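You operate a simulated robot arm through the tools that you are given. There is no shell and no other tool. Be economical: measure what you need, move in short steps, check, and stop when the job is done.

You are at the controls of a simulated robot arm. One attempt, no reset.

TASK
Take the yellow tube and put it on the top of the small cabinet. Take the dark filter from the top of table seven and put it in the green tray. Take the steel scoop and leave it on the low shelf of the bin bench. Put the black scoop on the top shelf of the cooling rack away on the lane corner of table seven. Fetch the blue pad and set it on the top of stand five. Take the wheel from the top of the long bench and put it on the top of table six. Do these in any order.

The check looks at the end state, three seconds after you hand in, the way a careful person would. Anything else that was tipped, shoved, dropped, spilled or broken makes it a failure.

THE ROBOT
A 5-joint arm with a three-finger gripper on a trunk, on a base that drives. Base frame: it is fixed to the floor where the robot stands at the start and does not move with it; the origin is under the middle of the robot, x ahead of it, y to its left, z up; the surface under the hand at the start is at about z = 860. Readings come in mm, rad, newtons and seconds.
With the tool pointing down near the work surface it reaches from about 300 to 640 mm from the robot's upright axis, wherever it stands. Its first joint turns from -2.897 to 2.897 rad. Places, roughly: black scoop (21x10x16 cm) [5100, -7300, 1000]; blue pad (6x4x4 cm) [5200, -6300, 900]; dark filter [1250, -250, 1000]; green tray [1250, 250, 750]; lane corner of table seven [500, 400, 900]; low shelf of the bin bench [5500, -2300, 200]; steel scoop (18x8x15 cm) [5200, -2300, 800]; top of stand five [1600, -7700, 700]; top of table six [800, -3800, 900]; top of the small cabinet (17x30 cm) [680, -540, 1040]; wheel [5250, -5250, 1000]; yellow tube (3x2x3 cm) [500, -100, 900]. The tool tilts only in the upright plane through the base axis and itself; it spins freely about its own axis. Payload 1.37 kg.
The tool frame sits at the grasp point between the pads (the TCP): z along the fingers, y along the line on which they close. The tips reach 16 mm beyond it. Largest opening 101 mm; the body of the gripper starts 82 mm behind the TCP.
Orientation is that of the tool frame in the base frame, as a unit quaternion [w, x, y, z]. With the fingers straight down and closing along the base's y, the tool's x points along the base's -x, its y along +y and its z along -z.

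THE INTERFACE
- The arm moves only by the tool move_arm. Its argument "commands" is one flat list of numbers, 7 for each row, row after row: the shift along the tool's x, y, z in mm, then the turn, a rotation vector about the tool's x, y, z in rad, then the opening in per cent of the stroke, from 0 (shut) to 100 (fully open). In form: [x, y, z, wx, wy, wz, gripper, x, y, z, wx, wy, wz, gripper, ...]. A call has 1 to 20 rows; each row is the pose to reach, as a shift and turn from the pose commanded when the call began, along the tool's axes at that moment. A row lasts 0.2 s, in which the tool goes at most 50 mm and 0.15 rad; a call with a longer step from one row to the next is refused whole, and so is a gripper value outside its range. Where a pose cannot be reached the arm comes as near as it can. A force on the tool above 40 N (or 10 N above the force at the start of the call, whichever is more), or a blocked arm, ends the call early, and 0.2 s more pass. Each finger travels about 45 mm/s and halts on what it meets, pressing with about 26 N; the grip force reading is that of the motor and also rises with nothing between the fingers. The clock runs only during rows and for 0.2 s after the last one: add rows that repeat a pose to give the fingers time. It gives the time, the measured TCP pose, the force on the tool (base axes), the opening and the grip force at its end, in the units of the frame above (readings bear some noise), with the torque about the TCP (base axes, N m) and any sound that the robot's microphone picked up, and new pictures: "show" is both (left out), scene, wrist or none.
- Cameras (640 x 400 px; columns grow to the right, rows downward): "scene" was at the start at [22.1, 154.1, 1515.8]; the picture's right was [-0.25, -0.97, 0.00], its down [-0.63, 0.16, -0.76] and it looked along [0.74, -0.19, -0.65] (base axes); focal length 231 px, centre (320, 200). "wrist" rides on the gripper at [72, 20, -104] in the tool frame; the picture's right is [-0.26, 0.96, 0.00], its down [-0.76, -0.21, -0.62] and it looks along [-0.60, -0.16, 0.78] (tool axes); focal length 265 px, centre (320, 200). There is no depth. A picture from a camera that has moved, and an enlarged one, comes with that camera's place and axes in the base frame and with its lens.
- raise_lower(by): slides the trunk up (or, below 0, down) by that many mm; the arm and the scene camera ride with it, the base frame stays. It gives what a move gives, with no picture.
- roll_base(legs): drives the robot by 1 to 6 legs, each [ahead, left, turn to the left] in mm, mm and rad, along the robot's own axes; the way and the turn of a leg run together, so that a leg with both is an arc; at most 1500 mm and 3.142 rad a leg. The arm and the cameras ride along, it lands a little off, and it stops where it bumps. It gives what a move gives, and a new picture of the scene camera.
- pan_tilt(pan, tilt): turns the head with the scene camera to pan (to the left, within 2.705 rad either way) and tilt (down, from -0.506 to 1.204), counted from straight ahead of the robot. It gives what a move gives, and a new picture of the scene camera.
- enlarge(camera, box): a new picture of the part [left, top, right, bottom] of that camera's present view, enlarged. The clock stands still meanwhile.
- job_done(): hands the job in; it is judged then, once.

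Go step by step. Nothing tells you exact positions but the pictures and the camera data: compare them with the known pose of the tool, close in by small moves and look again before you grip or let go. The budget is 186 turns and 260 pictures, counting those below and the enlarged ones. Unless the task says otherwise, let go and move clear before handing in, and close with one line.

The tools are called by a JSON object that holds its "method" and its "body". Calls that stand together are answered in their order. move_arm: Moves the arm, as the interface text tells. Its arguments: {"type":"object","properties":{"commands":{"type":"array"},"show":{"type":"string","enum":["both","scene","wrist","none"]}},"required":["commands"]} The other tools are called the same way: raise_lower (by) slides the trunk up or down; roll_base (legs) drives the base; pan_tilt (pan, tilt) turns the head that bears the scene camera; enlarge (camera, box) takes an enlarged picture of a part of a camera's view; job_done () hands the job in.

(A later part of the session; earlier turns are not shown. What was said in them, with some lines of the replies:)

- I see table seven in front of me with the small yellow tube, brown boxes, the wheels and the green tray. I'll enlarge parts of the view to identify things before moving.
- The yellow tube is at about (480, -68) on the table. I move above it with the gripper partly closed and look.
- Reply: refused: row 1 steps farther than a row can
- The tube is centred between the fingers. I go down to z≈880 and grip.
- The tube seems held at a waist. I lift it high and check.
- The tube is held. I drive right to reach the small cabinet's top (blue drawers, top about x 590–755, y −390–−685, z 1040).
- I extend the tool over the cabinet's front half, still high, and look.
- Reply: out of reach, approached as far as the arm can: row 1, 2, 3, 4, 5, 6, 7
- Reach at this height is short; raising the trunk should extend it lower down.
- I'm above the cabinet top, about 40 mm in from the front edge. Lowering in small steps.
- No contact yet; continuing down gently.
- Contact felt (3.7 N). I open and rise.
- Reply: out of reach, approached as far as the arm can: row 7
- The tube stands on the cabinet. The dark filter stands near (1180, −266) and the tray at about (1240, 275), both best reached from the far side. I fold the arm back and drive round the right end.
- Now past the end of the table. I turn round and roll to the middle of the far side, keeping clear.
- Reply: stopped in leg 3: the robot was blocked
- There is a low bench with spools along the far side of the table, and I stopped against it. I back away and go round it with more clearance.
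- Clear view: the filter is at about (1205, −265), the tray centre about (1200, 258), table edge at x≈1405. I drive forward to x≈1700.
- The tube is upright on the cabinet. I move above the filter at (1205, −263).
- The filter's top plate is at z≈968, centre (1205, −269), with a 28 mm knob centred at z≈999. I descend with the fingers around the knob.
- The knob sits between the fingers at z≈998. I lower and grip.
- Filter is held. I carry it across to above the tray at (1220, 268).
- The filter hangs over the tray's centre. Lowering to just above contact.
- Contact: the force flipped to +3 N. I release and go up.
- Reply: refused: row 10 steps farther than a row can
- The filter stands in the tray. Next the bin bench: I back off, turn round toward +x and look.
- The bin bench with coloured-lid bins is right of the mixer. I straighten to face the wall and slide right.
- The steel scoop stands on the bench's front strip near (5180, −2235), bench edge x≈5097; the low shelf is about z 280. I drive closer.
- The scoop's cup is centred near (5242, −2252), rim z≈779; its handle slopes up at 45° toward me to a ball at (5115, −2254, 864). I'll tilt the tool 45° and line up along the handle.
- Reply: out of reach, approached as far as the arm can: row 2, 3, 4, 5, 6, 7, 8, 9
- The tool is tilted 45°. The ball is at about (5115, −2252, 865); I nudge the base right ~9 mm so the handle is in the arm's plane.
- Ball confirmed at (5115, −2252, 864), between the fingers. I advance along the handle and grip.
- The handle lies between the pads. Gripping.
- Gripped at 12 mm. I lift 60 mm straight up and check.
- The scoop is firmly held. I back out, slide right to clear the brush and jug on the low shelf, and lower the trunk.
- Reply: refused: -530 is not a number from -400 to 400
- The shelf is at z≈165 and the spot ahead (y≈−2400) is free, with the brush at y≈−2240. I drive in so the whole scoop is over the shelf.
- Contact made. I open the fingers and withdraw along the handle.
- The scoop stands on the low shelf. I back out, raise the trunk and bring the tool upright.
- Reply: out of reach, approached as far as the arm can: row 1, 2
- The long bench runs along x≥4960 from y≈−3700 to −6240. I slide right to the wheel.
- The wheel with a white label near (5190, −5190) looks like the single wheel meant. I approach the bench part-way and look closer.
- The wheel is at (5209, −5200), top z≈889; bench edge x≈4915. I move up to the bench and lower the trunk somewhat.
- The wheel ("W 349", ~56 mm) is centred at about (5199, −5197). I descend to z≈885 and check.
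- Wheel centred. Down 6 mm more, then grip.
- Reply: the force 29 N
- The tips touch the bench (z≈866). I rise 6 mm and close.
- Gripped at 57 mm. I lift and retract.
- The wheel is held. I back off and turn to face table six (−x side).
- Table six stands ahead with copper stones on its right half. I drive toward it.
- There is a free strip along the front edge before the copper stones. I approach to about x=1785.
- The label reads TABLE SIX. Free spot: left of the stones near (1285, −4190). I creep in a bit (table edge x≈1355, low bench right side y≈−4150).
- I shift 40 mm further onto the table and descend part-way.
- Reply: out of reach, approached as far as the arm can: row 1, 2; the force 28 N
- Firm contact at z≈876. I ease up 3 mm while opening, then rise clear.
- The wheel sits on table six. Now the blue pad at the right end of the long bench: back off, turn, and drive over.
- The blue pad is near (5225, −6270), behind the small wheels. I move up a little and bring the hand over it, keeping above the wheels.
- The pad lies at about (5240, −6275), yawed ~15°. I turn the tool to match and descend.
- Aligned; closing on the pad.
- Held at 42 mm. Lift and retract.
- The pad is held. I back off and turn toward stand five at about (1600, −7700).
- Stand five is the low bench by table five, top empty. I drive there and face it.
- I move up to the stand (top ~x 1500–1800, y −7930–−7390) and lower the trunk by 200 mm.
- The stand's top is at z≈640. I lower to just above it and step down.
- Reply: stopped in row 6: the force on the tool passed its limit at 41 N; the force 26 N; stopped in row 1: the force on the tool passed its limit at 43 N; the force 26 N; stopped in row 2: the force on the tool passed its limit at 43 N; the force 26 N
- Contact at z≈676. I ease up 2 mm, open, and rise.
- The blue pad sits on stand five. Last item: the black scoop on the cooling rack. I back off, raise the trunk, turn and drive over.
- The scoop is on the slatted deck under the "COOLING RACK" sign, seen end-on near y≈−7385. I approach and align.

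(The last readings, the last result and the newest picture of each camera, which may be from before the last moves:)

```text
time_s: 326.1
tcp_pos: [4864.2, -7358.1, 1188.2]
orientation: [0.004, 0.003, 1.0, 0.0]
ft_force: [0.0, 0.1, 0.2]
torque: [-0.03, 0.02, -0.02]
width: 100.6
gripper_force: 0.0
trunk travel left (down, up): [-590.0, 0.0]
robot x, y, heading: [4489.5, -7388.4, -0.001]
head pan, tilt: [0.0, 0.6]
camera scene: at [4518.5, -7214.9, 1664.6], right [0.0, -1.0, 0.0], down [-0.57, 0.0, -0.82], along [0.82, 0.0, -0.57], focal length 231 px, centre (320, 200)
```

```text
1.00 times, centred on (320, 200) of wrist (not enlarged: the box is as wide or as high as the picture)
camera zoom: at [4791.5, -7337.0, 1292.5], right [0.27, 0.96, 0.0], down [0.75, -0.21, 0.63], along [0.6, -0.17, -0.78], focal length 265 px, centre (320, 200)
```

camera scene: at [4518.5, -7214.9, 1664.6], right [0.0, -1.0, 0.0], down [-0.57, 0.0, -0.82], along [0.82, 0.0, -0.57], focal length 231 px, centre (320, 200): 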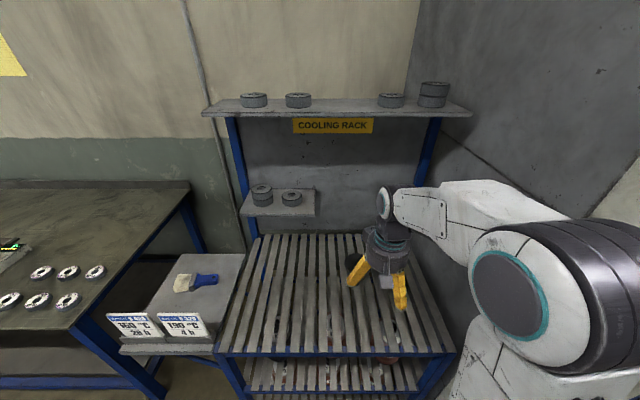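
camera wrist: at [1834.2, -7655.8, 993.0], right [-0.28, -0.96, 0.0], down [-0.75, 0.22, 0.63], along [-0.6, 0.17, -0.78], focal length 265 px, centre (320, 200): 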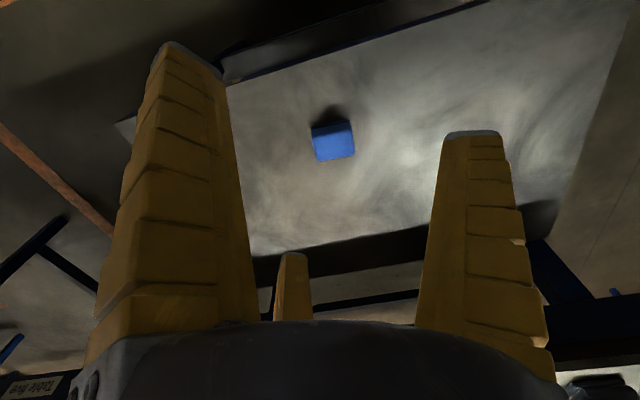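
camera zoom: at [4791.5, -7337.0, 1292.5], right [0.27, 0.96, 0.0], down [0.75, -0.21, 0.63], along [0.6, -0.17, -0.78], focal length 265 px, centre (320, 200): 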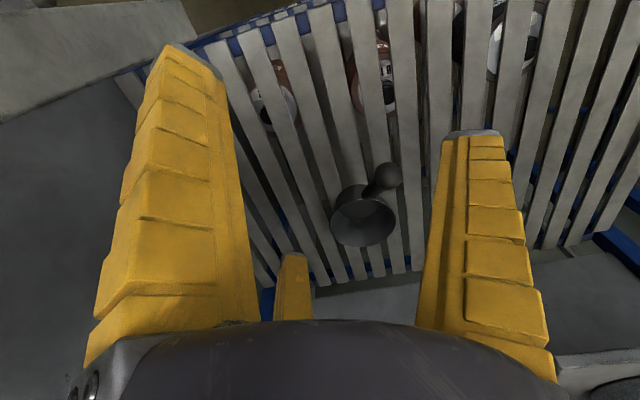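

The scoop's handle points back-left (yaw ~20°), so I should approach along that line: slide the base left ~260 mm.

{"method": "roll_base", "body": {"legs": [[20, 260, 0]]}}

{"method": "enlarge", "body": {"camera": "wrist", "box": [0, 0, 640, 400]}}

{"method": "pan_tilt", "body": {"pan": -0.5, "tilt": 0.8}}

```text
time_s: 328.0
tcp_pos: [4882.3, -7094.2, 1188.8]
orientation: [0.003, 0.002, 1.0, 0.0]
ft_force: [0.2, 0.3, 0.0]
torque: [-0.06, 0.0, 0.0]
width: 100.4
gripper_force: 0.1
trunk travel left (down, up): [-590.0, 0.0]
robot x, y, heading: [4510.0, -7132.4, 0.005]
head pan, tilt: [0.0, 0.6]
camera scene: at [4537.2, -6952.4, 1664.5], right [0.0, -1.0, 0.0], down [-0.56, 0.0, -0.83], along [0.83, 0.0, -0.56], focal length 231 px, centre (320, 200)
```

scene: 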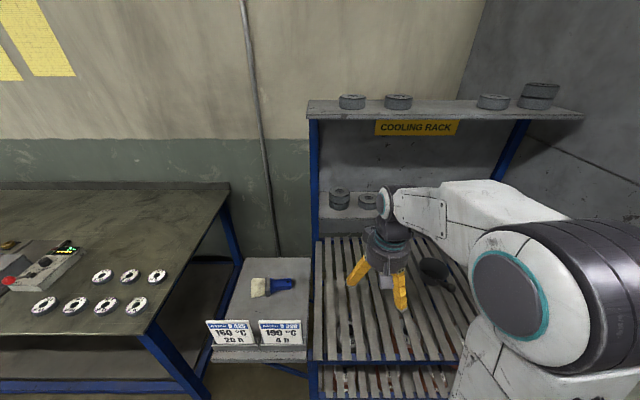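

```text
1.00 times, centred on (320, 200) of wrist (not enlarged: the box is as wide or as high as the picture)
camera zoom: at [4810.4, -7074.4, 1292.6], right [0.27, 0.96, 0.0], down [0.75, -0.21, 0.63], along [0.6, -0.17, -0.78], focal length 265 px, centre (320, 200)
```

zoom: 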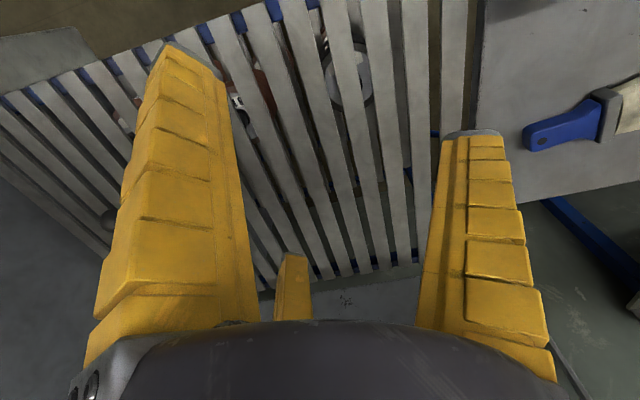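

```text
time_s: 328.9
tcp_pos: [4882.3, -7095.3, 1188.2]
orientation: [0.004, 0.003, 1.0, 0.0]
ft_force: [-0.4, -0.8, 0.0]
torque: [-0.01, -0.03, 0.01]
width: 100.6
gripper_force: 0.1
trunk travel left (down, up): [-590.0, 0.0]
robot x, y, heading: [4508.6, -7129.3, 0.003]
head pan, tilt: [-0.499, 0.799]
camera scene: at [4519.6, -6992.3, 1647.8], right [-0.48, -0.88, 0.0], down [-0.63, 0.34, -0.7], along [0.61, -0.33, -0.72], focal length 231 px, centre (320, 200)
```

scene: 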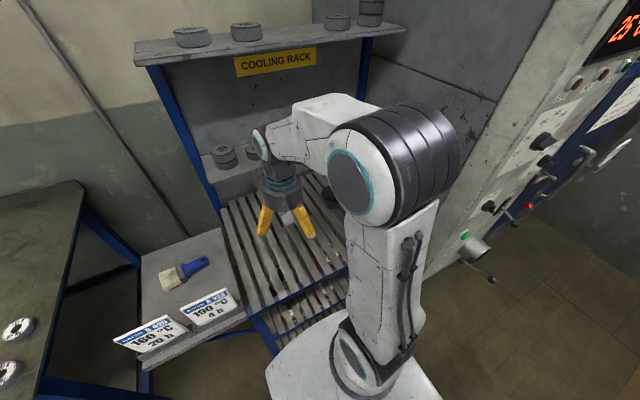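

By triangulation the scoop's ball end is about (4930, −7315, 1100) and its cup near (5050, −7346). I back off a bit and line up the base with the handle.

{"method": "roll_base", "body": {"legs": [[-70, -60, 0]]}}

{"method": "move_arm", "body": {"commands": [0, -40, -10, 0, 0, 0, 100, 0, -80, -10, 0, 0, 0, 100, 0, -115, -10, 0, 0, 0, 100, 0, -115, -10, 0, 0, 0, 100]}}

```text
time_s: 330.1
tcp_pos: [4812.5, -7156.8, 1189.9]
orientation: [0.004, 0.002, 1.0, 0.002]
ft_force: [0.2, 0.2, 0.2]
torque: [0.03, -0.02, -0.03]
width: 100.9
gripper_force: 0.1
trunk travel left (down, up): [-590.0, 0.0]
robot x, y, heading: [4438.8, -7192.4, 0.0]
head pan, tilt: [-0.499, 0.799]
camera scene: at [4449.6, -7054.1, 1647.9], right [-0.48, -0.88, 0.0], down [-0.63, 0.34, -0.7], along [0.61, -0.33, -0.72], focal length 231 px, centre (320, 200)
```

scene: 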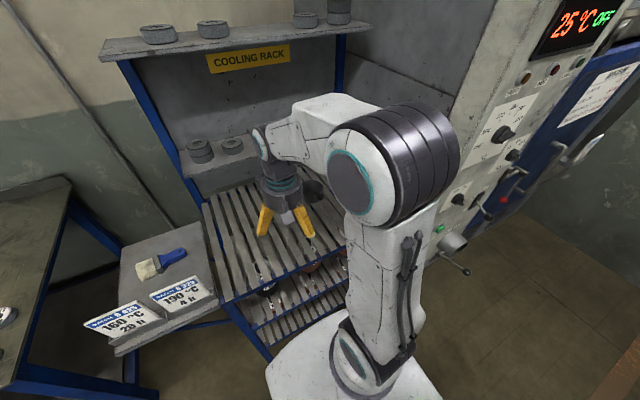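

```text
time_s: 331.1
tcp_pos: [4813.3, -7271.5, 1199.7]
orientation: [0.003, 0.001, 1.0, -0.001]
ft_force: [0.1, 0.5, -0.7]
torque: [-0.04, -0.01, 0.03]
width: 100.2
gripper_force: 0.0
trunk travel left (down, up): [-590.0, 0.0]
robot x, y, heading: [4442.6, -7186.6, 0.003]
head pan, tilt: [-0.499, 0.799]
camera scene: at [4451.0, -7052.4, 1647.7], right [-0.48, -0.88, 0.0], down [-0.63, 0.34, -0.7], along [0.61, -0.33, -0.72], focal length 231 px, centre (320, 200)
camera wrist: at [4740.9, -7250.5, 1303.2], right [0.27, 0.96, 0.0], down [0.75, -0.21, 0.63], along [0.6, -0.17, -0.78], focal length 265 px, centre (320, 200)
```

scene: 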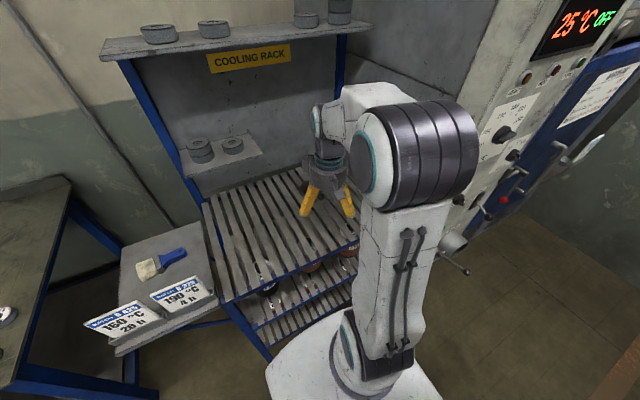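
wrist: 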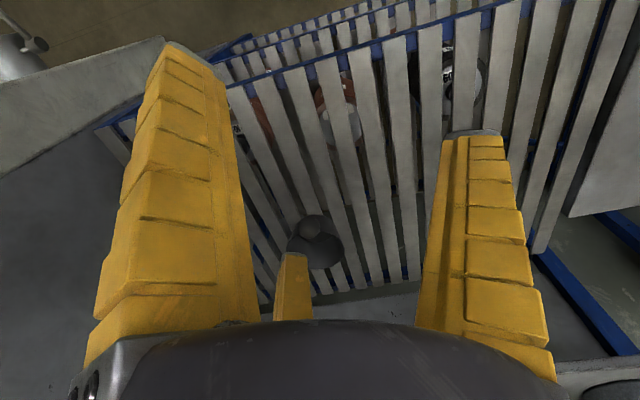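

Refined: ball (4926, −7315, 1104), cup mouth centre (5062, −7346, 996), handle sloping 50° down. I tilt the tool to match and go to a pre-grasp 100 mm short.

{"method": "move_arm", "body": {"commands": [0, -6, 0, 0.0146, -0.116, 0.04, 90, -10, -12, 5, 0.029, -0.232, 0.08, 80, -30, -18, 15, 0.044, -0.348, 0.12, 70, -50, -24, 30, 0.058, -0.464, 0.16, 65, -70, -30, 45, 0.073, -0.58, 0.2, 65, -89, -36, 65, 0.0875, -0.696, 0.24, 65, -89, -36, 65, 0.0875, -0.696, 0.24, 65]}}

```text
time_s: 332.7
tcp_pos: [4904.4, -7298.5, 1134.3]
orientation: [0.343, 0.121, 0.93, -0.047]
ft_force: [0.1, 0.8, -0.3]
torque: [0.02, 0.01, 0.01]
width: 68.6
gripper_force: 2.6
out of reach, approached as far as the arm can: row 2, 3, 4, 5, 6, 7
trunk travel left (down, up): [-590.0, 0.0]
robot x, y, heading: [4446.1, -7190.8, 0.0]
head pan, tilt: [-0.499, 0.799]
camera scene: at [4450.5, -7052.8, 1647.8], right [-0.48, -0.88, 0.0], down [-0.63, 0.34, -0.7], along [0.61, -0.33, -0.72], focal length 231 px, centre (320, 200)
camera wrist: at [4791.3, -7248.1, 1166.9], right [0.44, 0.88, 0.17], down [0.11, -0.24, 0.96], along [0.89, -0.41, -0.21], focal length 265 px, centre (320, 200)
```

scene: 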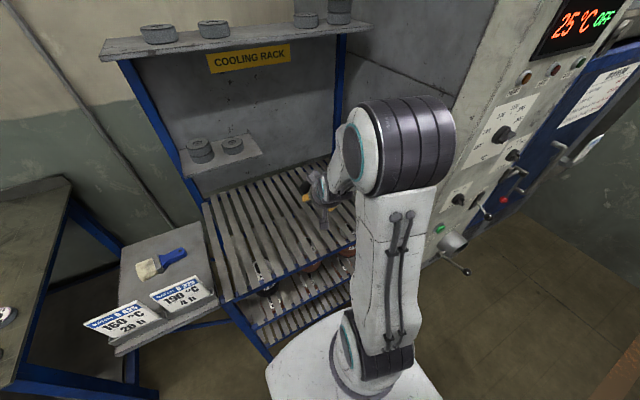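
wrist: 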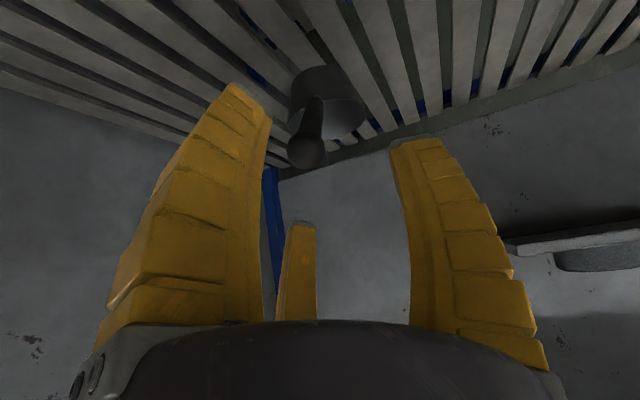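

The ball is confirmed; the tool axis is ~9 mm to its left. I nudge the base right and advance.

{"method": "roll_base", "body": {"legs": [[0, -9, 0]]}}

{"method": "move_arm", "body": {"commands": [0, 0, 35, 0, 0, 0, 65, 0, 0, 70, 0, 0, 0, 65, 0, 0, 95, 0, 0, 0, 65, 0, 0, 95, 0, 0, 0, 65], "show": "wrist"}}

```text
time_s: 333.4
tcp_pos: [4903.4, -7308.9, 1134.9]
orientation: [0.343, 0.121, 0.931, -0.046]
ft_force: [-0.7, 0.9, 0.3]
torque: [0.0, 0.02, 0.0]
width: 68.7
gripper_force: 2.0
trunk travel left (down, up): [-590.0, 0.0]
robot x, y, heading: [4442.1, -7196.1, 0.002]
head pan, tilt: [-0.499, 0.799]
camera scene: at [4450.9, -7062.9, 1647.9], right [-0.48, -0.88, 0.0], down [-0.63, 0.34, -0.7], along [0.61, -0.33, -0.72], focal length 231 px, centre (320, 200)
```

scene: 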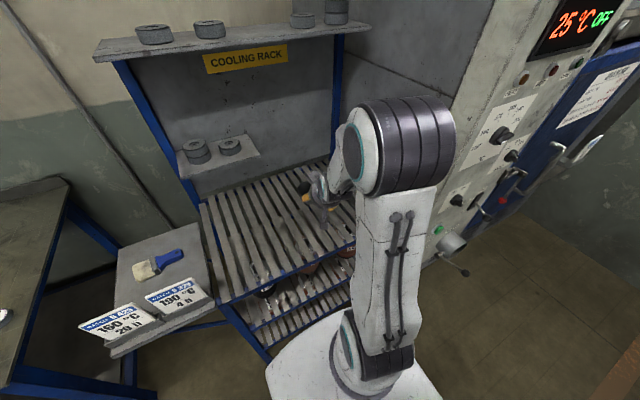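

```text
time_s: 334.4
tcp_pos: [4963.0, -7324.9, 1062.5]
orientation: [0.344, 0.122, 0.93, -0.049]
ft_force: [0.5, 0.0, -0.3]
torque: [0.02, 0.03, 0.01]
width: 68.9
gripper_force: 2.2
trunk travel left (down, up): [-590.0, 0.0]
robot x, y, heading: [4442.0, -7198.1, -0.0]
head pan, tilt: [-0.499, 0.799]
camera wrist: at [4851.3, -7274.3, 1094.2], right [0.44, 0.88, 0.17], down [0.11, -0.24, 0.96], along [0.89, -0.41, -0.21], focal length 265 px, centre (320, 200)
```

wrist: 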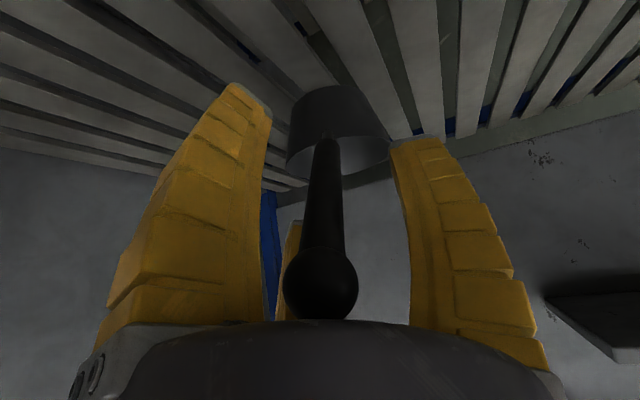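

The handle is between the pads. Grip.

{"method": "move_arm", "body": {"commands": [0, 0, 0, 0, 0, 0, 45, 0, 0, 0, 0, 0, 0, 25, 0, 0, 0, 0, 0, 0, 8, 0, 0, 0, 0, 0, 0, 0, 0, 0, 0, 0, 0, 0, 0, 0, 0, 0, 0, 0, 0, 0], "show": "none"}}

{"method": "move_arm", "body": {"commands": [-6, 0, -8, 0, 0, 0, 0, -20, 0, -25, 0, 0, 0, 0, -45, 0, -50, 0, 0, 0, 0, -45, 0, -50, 0, 0, 0, 0], "show": "wrist"}}

```text
time_s: 335.8
tcp_pos: [4964.5, -7325.7, 1061.1]
orientation: [0.343, 0.121, 0.93, -0.047]
ft_force: [-0.3, 0.3, -0.2]
torque: [-0.01, 0.08, -0.02]
width: 12.8
gripper_force: 25.9
trunk travel left (down, up): [-590.0, 0.0]
robot x, y, heading: [4442.4, -7197.9, 0.006]
head pan, tilt: [-0.499, 0.799]
```

```text
time_s: 336.8
tcp_pos: [4964.5, -7326.5, 1128.7]
orientation: [0.343, 0.122, 0.93, -0.048]
ft_force: [-0.5, -0.8, -0.8]
torque: [0.01, 0.08, 0.02]
width: 12.7
gripper_force: 25.4
trunk travel left (down, up): [-590.0, 0.0]
robot x, y, heading: [4443.0, -7199.0, 0.002]
head pan, tilt: [-0.499, 0.799]
camera wrist: at [4852.8, -7274.2, 1161.9], right [0.44, 0.88, 0.17], down [0.11, -0.24, 0.96], along [0.89, -0.41, -0.21], focal length 265 px, centre (320, 200)
```

wrist: 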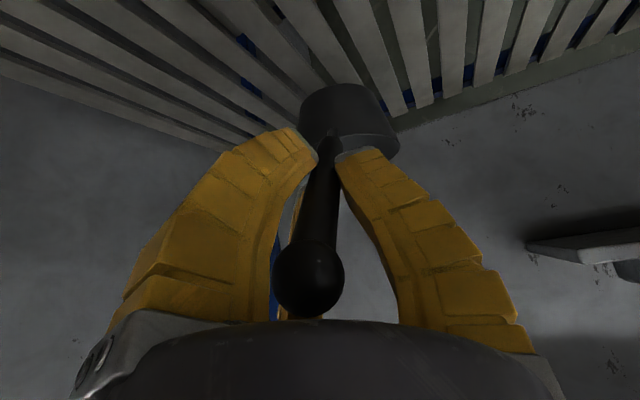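

The black scoop is held. I back out of the rack and start the long drive toward table seven, along the open aisle.

{"method": "roll_base", "body": {"legs": [[-550, 0, 0], [0, 0, 1.741], [1500, 0, 0], [1500, 0, 0]]}}

{"method": "pan_tilt", "body": {"pan": 0.0, "tilt": 0.45}}

```text
time_s: 358.3
tcp_pos: [3354.2, -3702.5, 1128.4]
orientation: [0.253, -0.645, 0.682, 0.235]
ft_force: [0.0, 0.3, -1.1]
torque: [-0.1, 0.01, 0.0]
width: 10.8
gripper_force: 26.3
trunk travel left (down, up): [-590.0, 0.0]
robot x, y, heading: [3331.9, -4240.6, 1.777]
head pan, tilt: [-0.499, 0.799]
camera scene: at [3199.0, -4257.6, 1647.8], right [0.96, -0.29, 0.0], down [-0.21, -0.69, -0.7], along [0.2, 0.67, -0.72], focal length 231 px, centre (320, 200)
```

scene: 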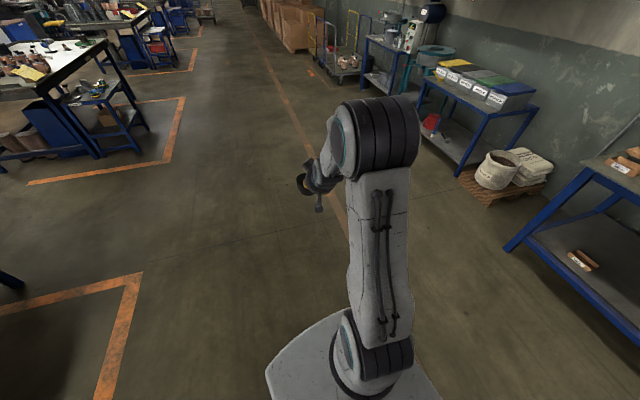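

```text
time_s: 359.2
tcp_pos: [3354.8, -3701.4, 1129.8]
orientation: [0.254, -0.644, 0.682, 0.235]
ft_force: [0.5, 0.7, -1.1]
torque: [-0.12, 0.04, -0.01]
width: 10.9
gripper_force: 25.9
trunk travel left (down, up): [-590.0, 0.0]
robot x, y, heading: [3333.0, -4240.9, 1.776]
head pan, tilt: [0.0, 0.45]
camera scene: at [3157.1, -4245.0, 1678.1], right [0.98, 0.2, 0.0], down [0.09, -0.43, -0.9], along [-0.18, 0.88, -0.44], focal length 231 px, centre (320, 200)
```

scene: 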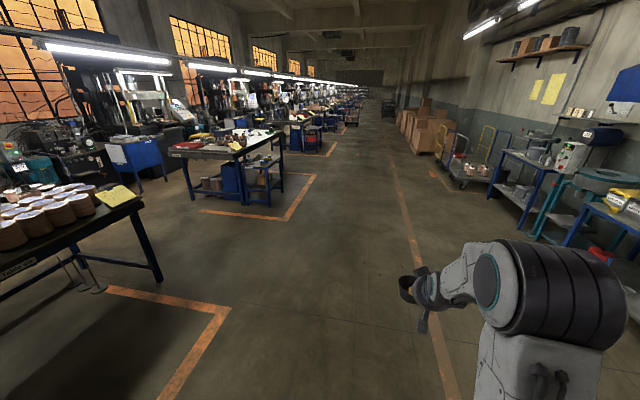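

The aisle is clear. On to the gap beyond table seven's left end.

{"method": "roll_base", "body": {"legs": [[1500, 0, -0.03], [1500, 0, 0], [1500, 0, 0], [950, 0, 0]]}}

{"method": "pan_tilt", "body": {"pan": 1.2, "tilt": 0.5}}

```text
time_s: 385.4
tcp_pos: [2290.2, 1660.9, 1129.3]
orientation: [0.254, -0.644, 0.683, 0.235]
ft_force: [0.0, -0.1, -0.1]
torque: [-0.07, 0.02, 0.03]
width: 10.4
gripper_force: 26.4
trunk travel left (down, up): [-590.0, 0.0]
robot x, y, heading: [2274.1, 1122.1, 1.77]
head pan, tilt: [0.0, 0.45]
camera scene: at [2090.9, 1118.0, 1678.2], right [0.98, 0.2, 0.0], down [0.09, -0.43, -0.9], along [-0.18, 0.88, -0.44], focal length 231 px, centre (320, 200)
```

scene: 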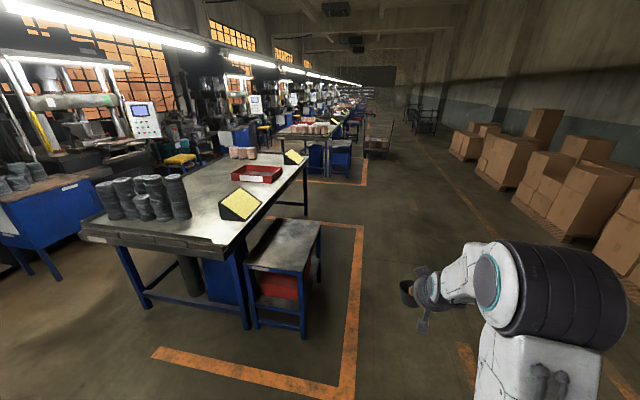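

```text
time_s: 386.8
tcp_pos: [2291.7, 1661.1, 1129.5]
orientation: [0.254, -0.643, 0.683, 0.235]
ft_force: [0.1, -0.3, -1.8]
torque: [-0.05, -0.01, -0.02]
width: 10.7
gripper_force: 25.6
trunk travel left (down, up): [-590.0, 0.0]
robot x, y, heading: [2269.0, 1123.8, 1.768]
head pan, tilt: [1.201, 0.499]
camera scene: at [2019.6, 1043.0, 1673.7], right [0.17, 0.99, 0.0], down [0.47, -0.08, -0.88], along [-0.87, 0.15, -0.48], focal length 231 px, centre (320, 200)
```

scene: 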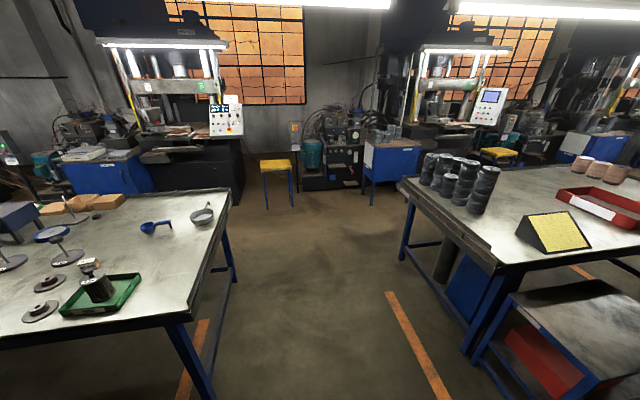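

The gap between the tables (y 640–2040) is clear. I turn to heading 0 and reverse through it to the near side.

{"method": "roll_base", "body": {"legs": [[0, 0, -1.768], [0, 130, 0], [-1500, 0, 0], [-860, 0, 0]]}}

{"method": "pan_tilt", "body": {"pan": -0.6, "tilt": 0.7}}

```text
time_s: 403.5
tcp_pos: [425.6, 1093.1, 1129.5]
orientation: [0.343, 0.11, 0.932, -0.043]
ft_force: [0.5, -0.7, -0.5]
torque: [0.0, 0.08, 0.0]
width: 10.3
gripper_force: 25.9
trunk travel left (down, up): [-590.0, 0.0]
robot x, y, heading: [-102.9, 1211.0, 0.025]
head pan, tilt: [1.201, 0.499]
camera scene: at [-135.0, 1467.4, 1673.7], right [0.94, -0.34, 0.0], down [-0.16, -0.45, -0.88], along [0.3, 0.83, -0.48], focal length 231 px, centre (320, 200)
```

scene: 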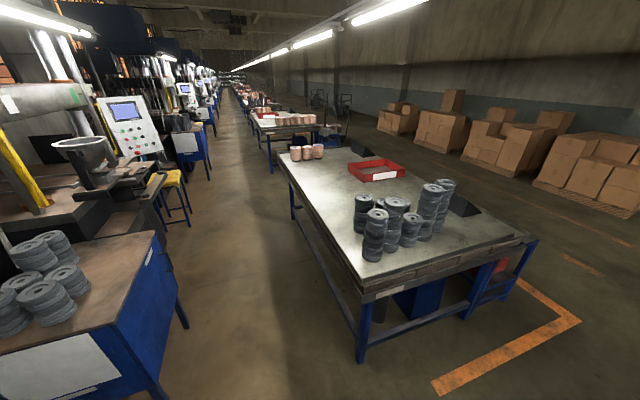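

```text
time_s: 405.3
tcp_pos: [426.9, 1093.4, 1129.9]
orientation: [0.344, 0.11, 0.932, -0.043]
ft_force: [-0.4, -0.3, -1.8]
torque: [0.01, 0.08, -0.03]
width: 10.4
gripper_force: 25.6
trunk travel left (down, up): [-590.0, 0.0]
robot x, y, heading: [-100.6, 1205.2, 0.024]
head pan, tilt: [-0.6, 0.7]
camera scene: at [-94.0, 1335.6, 1656.0], right [-0.54, -0.84, 0.0], down [-0.54, 0.35, -0.76], along [0.64, -0.42, -0.64], focal length 231 px, centre (320, 200)
```

scene: 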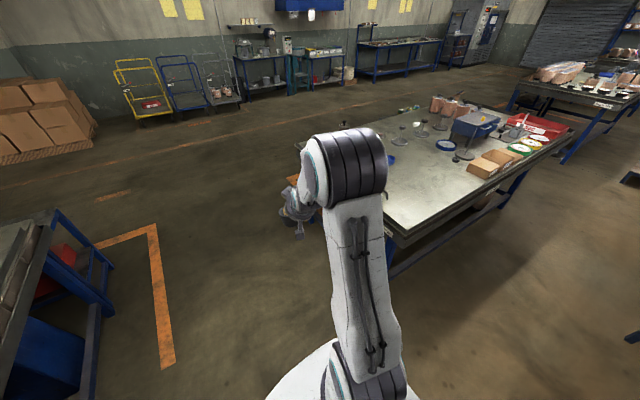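

Now I slide right so the scoop comes over the table's near-left corner.

{"method": "roll_base", "body": {"legs": [[0, 0, -0.024], [0, -500, 0]]}}

{"method": "enlarge", "body": {"camera": "wrist", "box": [0, 0, 640, 400]}}

{"method": "pan_tilt", "body": {"pan": -0.4, "tilt": 0.9}}

```text
time_s: 408.6
tcp_pos: [421.3, 574.9, 1129.4]
orientation: [0.343, 0.125, 0.93, -0.048]
ft_force: [-0.7, -0.3, -0.5]
torque: [0.04, 0.06, -0.02]
width: 10.1
gripper_force: 26.0
trunk travel left (down, up): [-590.0, 0.0]
robot x, y, heading: [-102.3, 707.7, -0.01]
head pan, tilt: [-0.6, 0.7]
camera scene: at [-91.8, 834.7, 1656.1], right [-0.57, -0.82, 0.0], down [-0.53, 0.37, -0.76], along [0.63, -0.44, -0.64], focal length 231 px, centre (320, 200)
```

scene: 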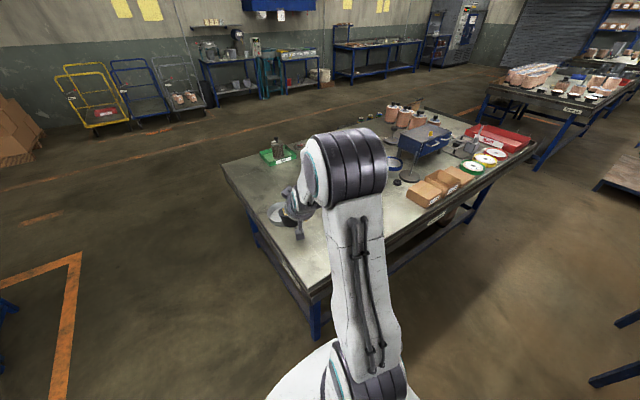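

```text
1.00 times, centred on (320, 200) of wrist (not enlarged: the box is as wide or as high as the picture)
camera zoom: at [308.3, 628.3, 1161.7], right [0.45, 0.88, 0.17], down [0.11, -0.24, 0.96], along [0.89, -0.42, -0.21], focal length 265 px, centre (320, 200)
```

zoom: 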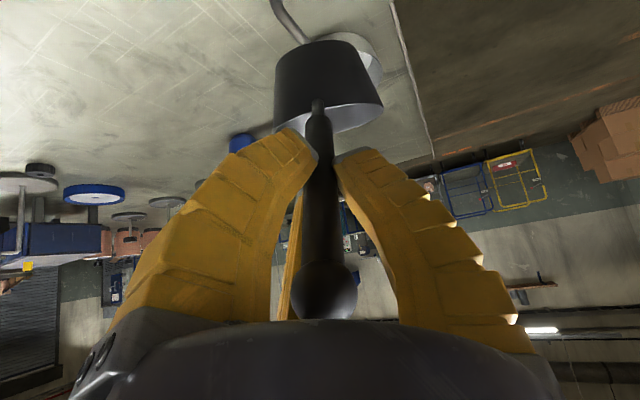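

```text
time_s: 409.3
tcp_pos: [420.0, 576.7, 1128.5]
orientation: [0.343, 0.126, 0.93, -0.049]
ft_force: [-0.4, -0.3, -0.5]
torque: [0.0, 0.09, -0.03]
width: 10.3
gripper_force: 25.9
trunk travel left (down, up): [-590.0, 0.0]
robot x, y, heading: [-103.6, 706.6, -0.008]
head pan, tilt: [-0.4, 0.901]
camera scene: at [-92.2, 853.9, 1639.9], right [-0.4, -0.92, 0.0], down [-0.72, 0.31, -0.62], along [0.57, -0.25, -0.78], focal length 231 px, centre (320, 200)
```

scene: 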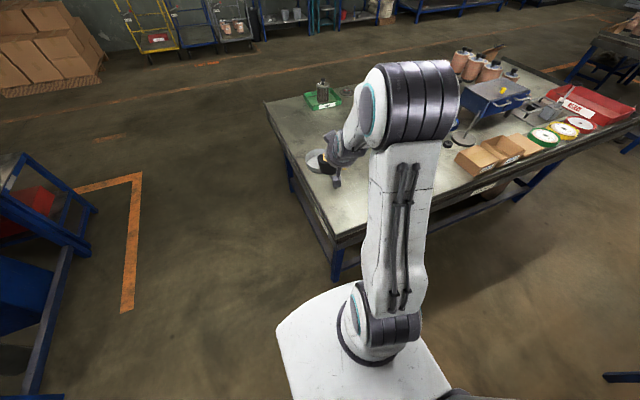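

I slide the last 175 mm right and check where the scoop would land.

{"method": "roll_base", "body": {"legs": [[0, -175, 0.008]]}}

{"method": "raise_lower", "body": {"by": -100}}

{"method": "enlarge", "body": {"camera": "wrist", "box": [0, 0, 640, 400]}}

{"method": "enlarge", "body": {"camera": "scene", "box": [260, 80, 440, 230]}}

```text
time_s: 410.8
tcp_pos: [420.3, 403.1, 1129.5]
orientation: [0.344, 0.122, 0.93, -0.047]
ft_force: [0.1, -0.8, -0.8]
torque: [0.06, 0.08, 0.01]
width: 10.3
gripper_force: 26.1
trunk travel left (down, up): [-590.0, 0.0]
robot x, y, heading: [-103.2, 532.0, 0.0]
head pan, tilt: [-0.4, 0.901]
camera scene: at [-93.9, 677.2, 1640.0], right [-0.39, -0.92, 0.0], down [-0.72, 0.31, -0.62], along [0.57, -0.24, -0.78], focal length 231 px, centre (320, 200)
```

scene: 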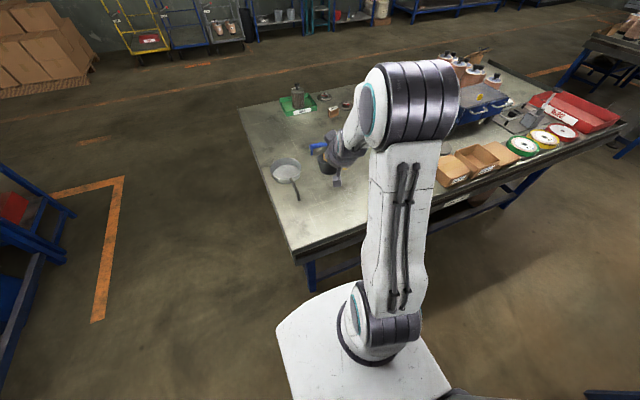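

```text
time_s: 412.1
tcp_pos: [420.8, 403.2, 1029.1]
orientation: [0.343, 0.122, 0.93, -0.048]
ft_force: [0.1, -0.5, -1.3]
torque: [0.0, 0.08, -0.01]
width: 10.6
gripper_force: 25.7
trunk travel left (down, up): [-490.0, 100.0]
robot x, y, heading: [-104.2, 534.6, 0.0]
head pan, tilt: [-0.4, 0.901]
```

```text
1.00 times, centred on (320, 200) of wrist (not enlarged: the box is as wide or as high as the picture)
camera zoom: at [307.9, 455.9, 1061.8], right [0.45, 0.88, 0.17], down [0.11, -0.24, 0.96], along [0.89, -0.41, -0.21], focal length 265 px, centre (320, 200)
```

zoom: 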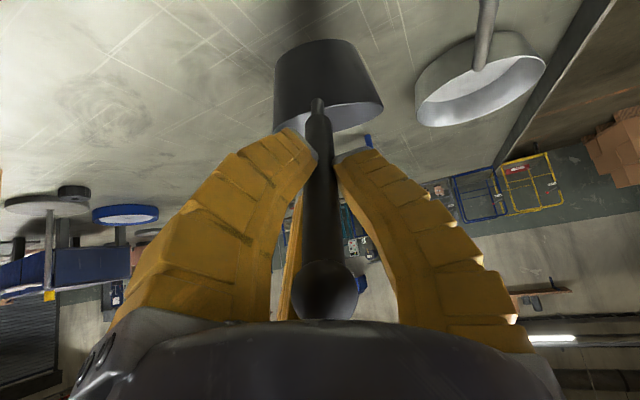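

```text
2.67 times, centred on (350, 155) of scene
camera zoom: at [-94.1, 678.6, 1539.9], right [-0.39, -0.92, 0.0], down [-0.72, 0.31, -0.62], along [0.57, -0.24, -0.78], focal length 616 px, centre (240, 320)
```

zoom: 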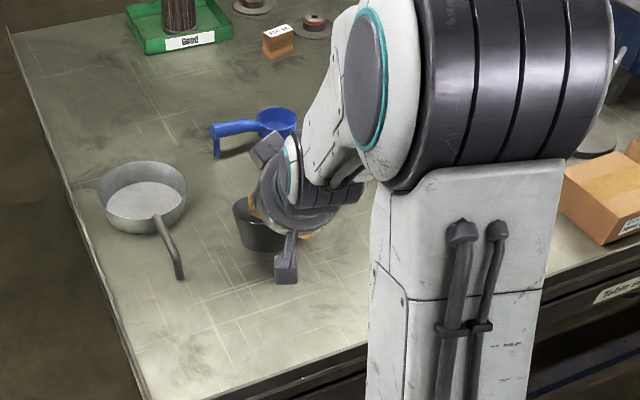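

The landing spot near (480, 390) is free; the pan's handle ends at (504, 521). I lower 50 mm, then in small steps.

{"method": "move_arm", "body": {"commands": [13, 0, 15, 0, 0, 0, 0, 26, 0, 30.4, 0, 0, 0, 0, 32.5, 0, 38, 0, 0, 0, 0, 32.5, 0, 38, 0, 0, 0, 0], "show": "wrist"}}

{"method": "move_arm", "body": {"commands": [2, 0, 2.3, 0, 0, 0, 0, 3.2, 0, 3.8, 0, 0, 0, 0], "show": "none"}}

{"method": "move_arm", "body": {"commands": [1, 0, 1.2, 0, 0, 0, 0, 2, 0, 2.3, 0, 0, 0, 0], "show": "none"}}

{"method": "move_arm", "body": {"commands": [1, 0, 1.2, 0, 0, 0, 0, 2, 0, 2.3, 0, 0, 0, 0], "show": "none"}}

```text
time_s: 413.1
tcp_pos: [418.9, 404.8, 980.9]
orientation: [0.343, 0.123, 0.93, -0.048]
ft_force: [-0.6, 0.2, 2.0]
torque: [-0.06, -0.28, 0.01]
width: 11.3
gripper_force: 26.0
trunk travel left (down, up): [-490.0, 100.0]
robot x, y, heading: [-104.2, 530.7, -0.001]
head pan, tilt: [-0.4, 0.901]
camera wrist: at [306.8, 456.2, 1012.5], right [0.45, 0.88, 0.17], down [0.11, -0.24, 0.96], along [0.89, -0.41, -0.21], focal length 265 px, centre (320, 200)
```

wrist: 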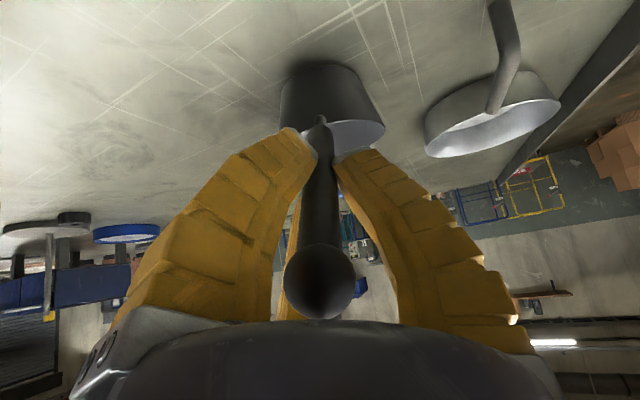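

```text
time_s: 413.7
tcp_pos: [419.4, 404.8, 975.0]
orientation: [0.342, 0.123, 0.93, -0.049]
ft_force: [-1.6, 1.0, 3.8]
torque: [-0.08, -0.41, 0.02]
width: 11.7
gripper_force: 25.5
trunk travel left (down, up): [-490.0, 100.0]
robot x, y, heading: [-105.5, 534.6, -0.003]
head pan, tilt: [-0.4, 0.901]
```

```text
time_s: 414.3
tcp_pos: [418.9, 405.1, 972.9]
orientation: [0.343, 0.121, 0.93, -0.047]
ft_force: [-1.8, 0.4, 4.6]
torque: [-0.09, -0.41, -0.04]
width: 11.9
gripper_force: 25.3
trunk travel left (down, up): [-490.0, 100.0]
robot x, y, heading: [-108.2, 532.2, -0.001]
head pan, tilt: [-0.4, 0.901]
```

```text
time_s: 414.9
tcp_pos: [419.6, 403.7, 968.9]
orientation: [0.345, 0.123, 0.929, -0.048]
ft_force: [-1.8, 0.1, 4.6]
torque: [-0.03, -0.4, 0.01]
width: 12.1
gripper_force: 25.6
trunk travel left (down, up): [-490.0, 100.0]
robot x, y, heading: [-104.9, 535.1, -0.003]
head pan, tilt: [-0.4, 0.901]
```

The cup touched early (it had sagged in the grip) and is levelling as I go down; 3 mm more and look.

{"method": "move_arm", "body": {"commands": [1, 0, 1.2, 0, 0, 0, 0, 2, 0, 2.3, 0, 0, 0, 0], "show": "wrist"}}

{"method": "enlarge", "body": {"camera": "wrist", "box": [260, 40, 420, 140]}}

```text
time_s: 415.5
tcp_pos: [419.5, 403.7, 966.4]
orientation: [0.344, 0.123, 0.93, -0.049]
ft_force: [-3.1, -0.4, 9.6]
torque: [-0.04, -0.28, -0.02]
width: 13.6
gripper_force: 25.6
trunk travel left (down, up): [-490.0, 100.0]
robot x, y, heading: [-102.6, 536.6, 0.001]
head pan, tilt: [-0.4, 0.901]
camera wrist: at [306.8, 456.0, 998.3], right [0.45, 0.88, 0.17], down [0.11, -0.24, 0.96], along [0.89, -0.41, -0.2], focal length 265 px, centre (320, 200)
```

wrist: 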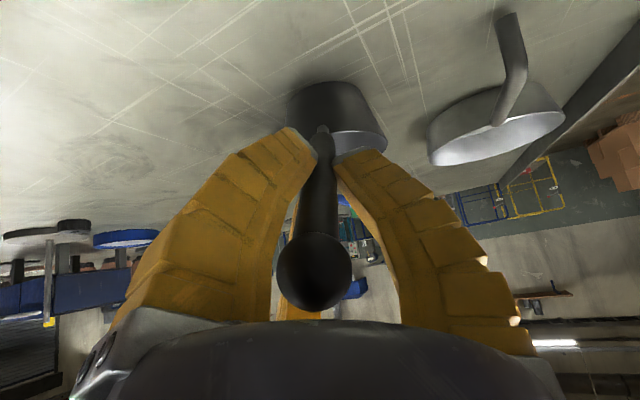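

```text
4.00 times, centred on (340, 90) of wrist
camera zoom: at [306.8, 456.0, 998.3], right [0.45, 0.88, 0.17], down [0.11, -0.24, 0.96], along [0.89, -0.41, -0.2], focal length 1062 px, centre (240, 640)
```

zoom: 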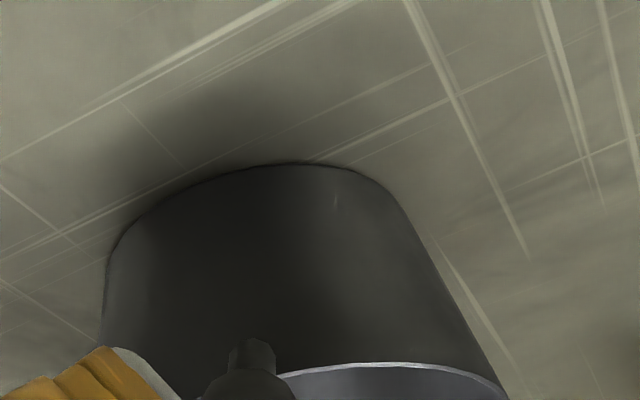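

It now rests flat. I open and withdraw along the handle.

{"method": "move_arm", "body": {"commands": [0, 0, 0, 0, 0, 0, 25, 0, 0, 0, 0, 0, 0, 50, 0, 0, 0, 0, 0, 0, 65, 0, 0, 0, 0, 0, 0, 65, 0, 0, -30, 0, 0, 0, 65, 0, 0, -70, 0, 0, 0, 65, 0, 0, -110, 0, 0, 0, 65, 0, 0, -130, 0, 0, 0, 65], "show": "wrist"}}

```text
time_s: 417.3
tcp_pos: [336.7, 427.3, 1065.0]
orientation: [0.343, 0.122, 0.93, -0.048]
ft_force: [-0.2, 0.1, -0.8]
torque: [-0.03, -0.07, -0.02]
width: 68.8
gripper_force: 1.8
trunk travel left (down, up): [-490.0, 100.0]
robot x, y, heading: [-102.7, 533.9, 0.003]
head pan, tilt: [-0.4, 0.901]
camera wrist: at [225.4, 478.8, 1097.8], right [0.45, 0.88, 0.17], down [0.11, -0.24, 0.96], along [0.89, -0.41, -0.21], focal length 265 px, centre (320, 200)
```

wrist: 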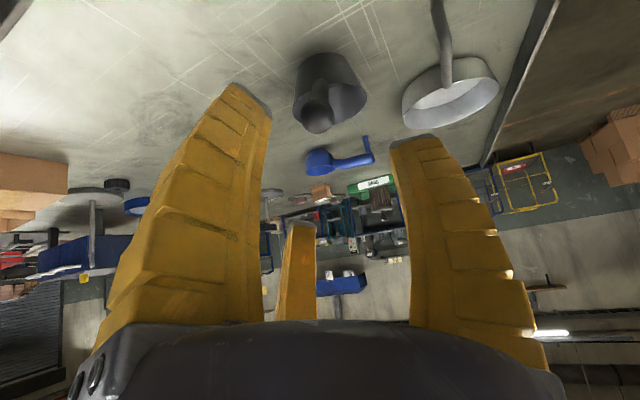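

The scoop stands free. I back off a little and take a final look.

{"method": "roll_base", "body": {"legs": [[-120, 60, 0]]}}

{"method": "pan_tilt", "body": {"pan": -0.55, "tilt": 0.75}}

{"method": "enlarge", "body": {"camera": "scene", "box": [200, 60, 420, 220]}}

```text
time_s: 418.6
tcp_pos: [217.1, 486.2, 1064.6]
orientation: [0.344, 0.121, 0.93, -0.048]
ft_force: [-0.1, 0.7, -0.2]
torque: [-0.02, -0.02, 0.02]
width: 68.7
gripper_force: 2.1
trunk travel left (down, up): [-490.0, 100.0]
robot x, y, heading: [-223.2, 595.3, -0.004]
head pan, tilt: [-0.4, 0.901]
camera scene: at [-215.0, 739.0, 1539.8], right [-0.39, -0.92, 0.0], down [-0.72, 0.31, -0.62], along [0.57, -0.24, -0.78], focal length 231 px, centre (320, 200)
```

scene: 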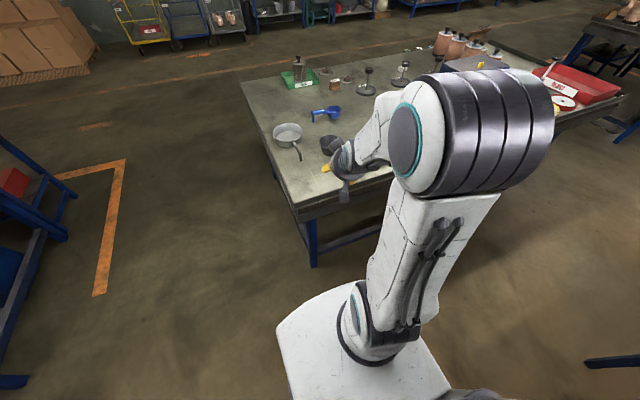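

```text
time_s: 419.3
tcp_pos: [218.0, 486.2, 1064.6]
orientation: [0.343, 0.122, 0.93, -0.048]
ft_force: [0.9, -0.4, 0.3]
torque: [-0.01, 0.03, -0.01]
width: 68.9
gripper_force: 2.7
trunk travel left (down, up): [-490.0, 100.0]
robot x, y, heading: [-223.0, 590.9, -0.001]
head pan, tilt: [-0.55, 0.75]
camera scene: at [-212.9, 724.7, 1551.7], right [-0.52, -0.85, 0.0], down [-0.58, 0.36, -0.73], along [0.62, -0.38, -0.68], focal length 231 px, centre (320, 200)
```

scene: 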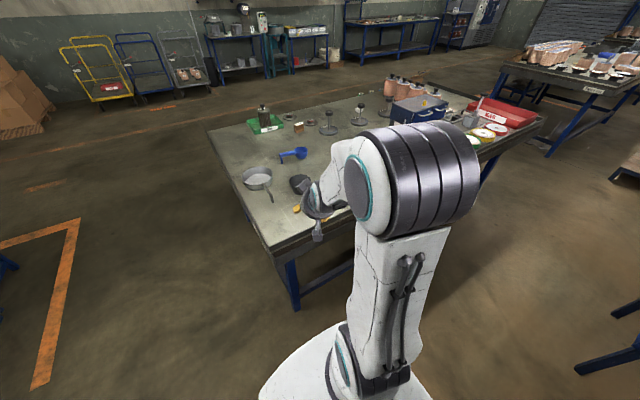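

```text
2.50 times, centred on (310, 140) of scene
camera zoom: at [-212.9, 724.7, 1551.7], right [-0.52, -0.85, 0.0], down [-0.58, 0.36, -0.73], along [0.62, -0.38, -0.68], focal length 577 px, centre (345, 350)
```

zoom: 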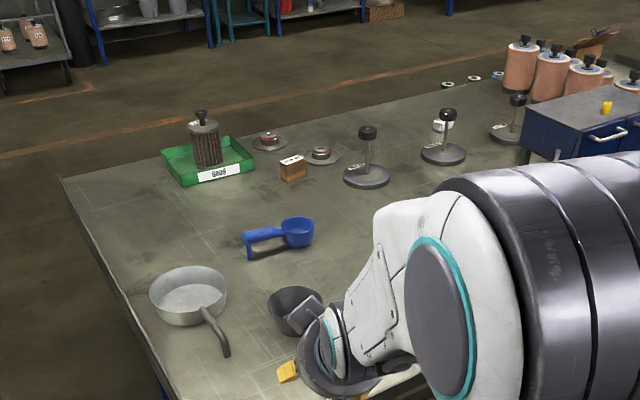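

From here I can see the filter upright in the green tray, the tube on the cabinet and the black scoop at the corner of table seven. The steel scoop, pad and wheel looked right when I left them, so I'm handing in.

{"method": "job_done", "body": {}}

```text
The job is handed in.
```

All six items were placed where the task asked and the job is handed in; on the way, the base once bumped a low bench behind table seven and stopped, and nothing on it looked tipped.
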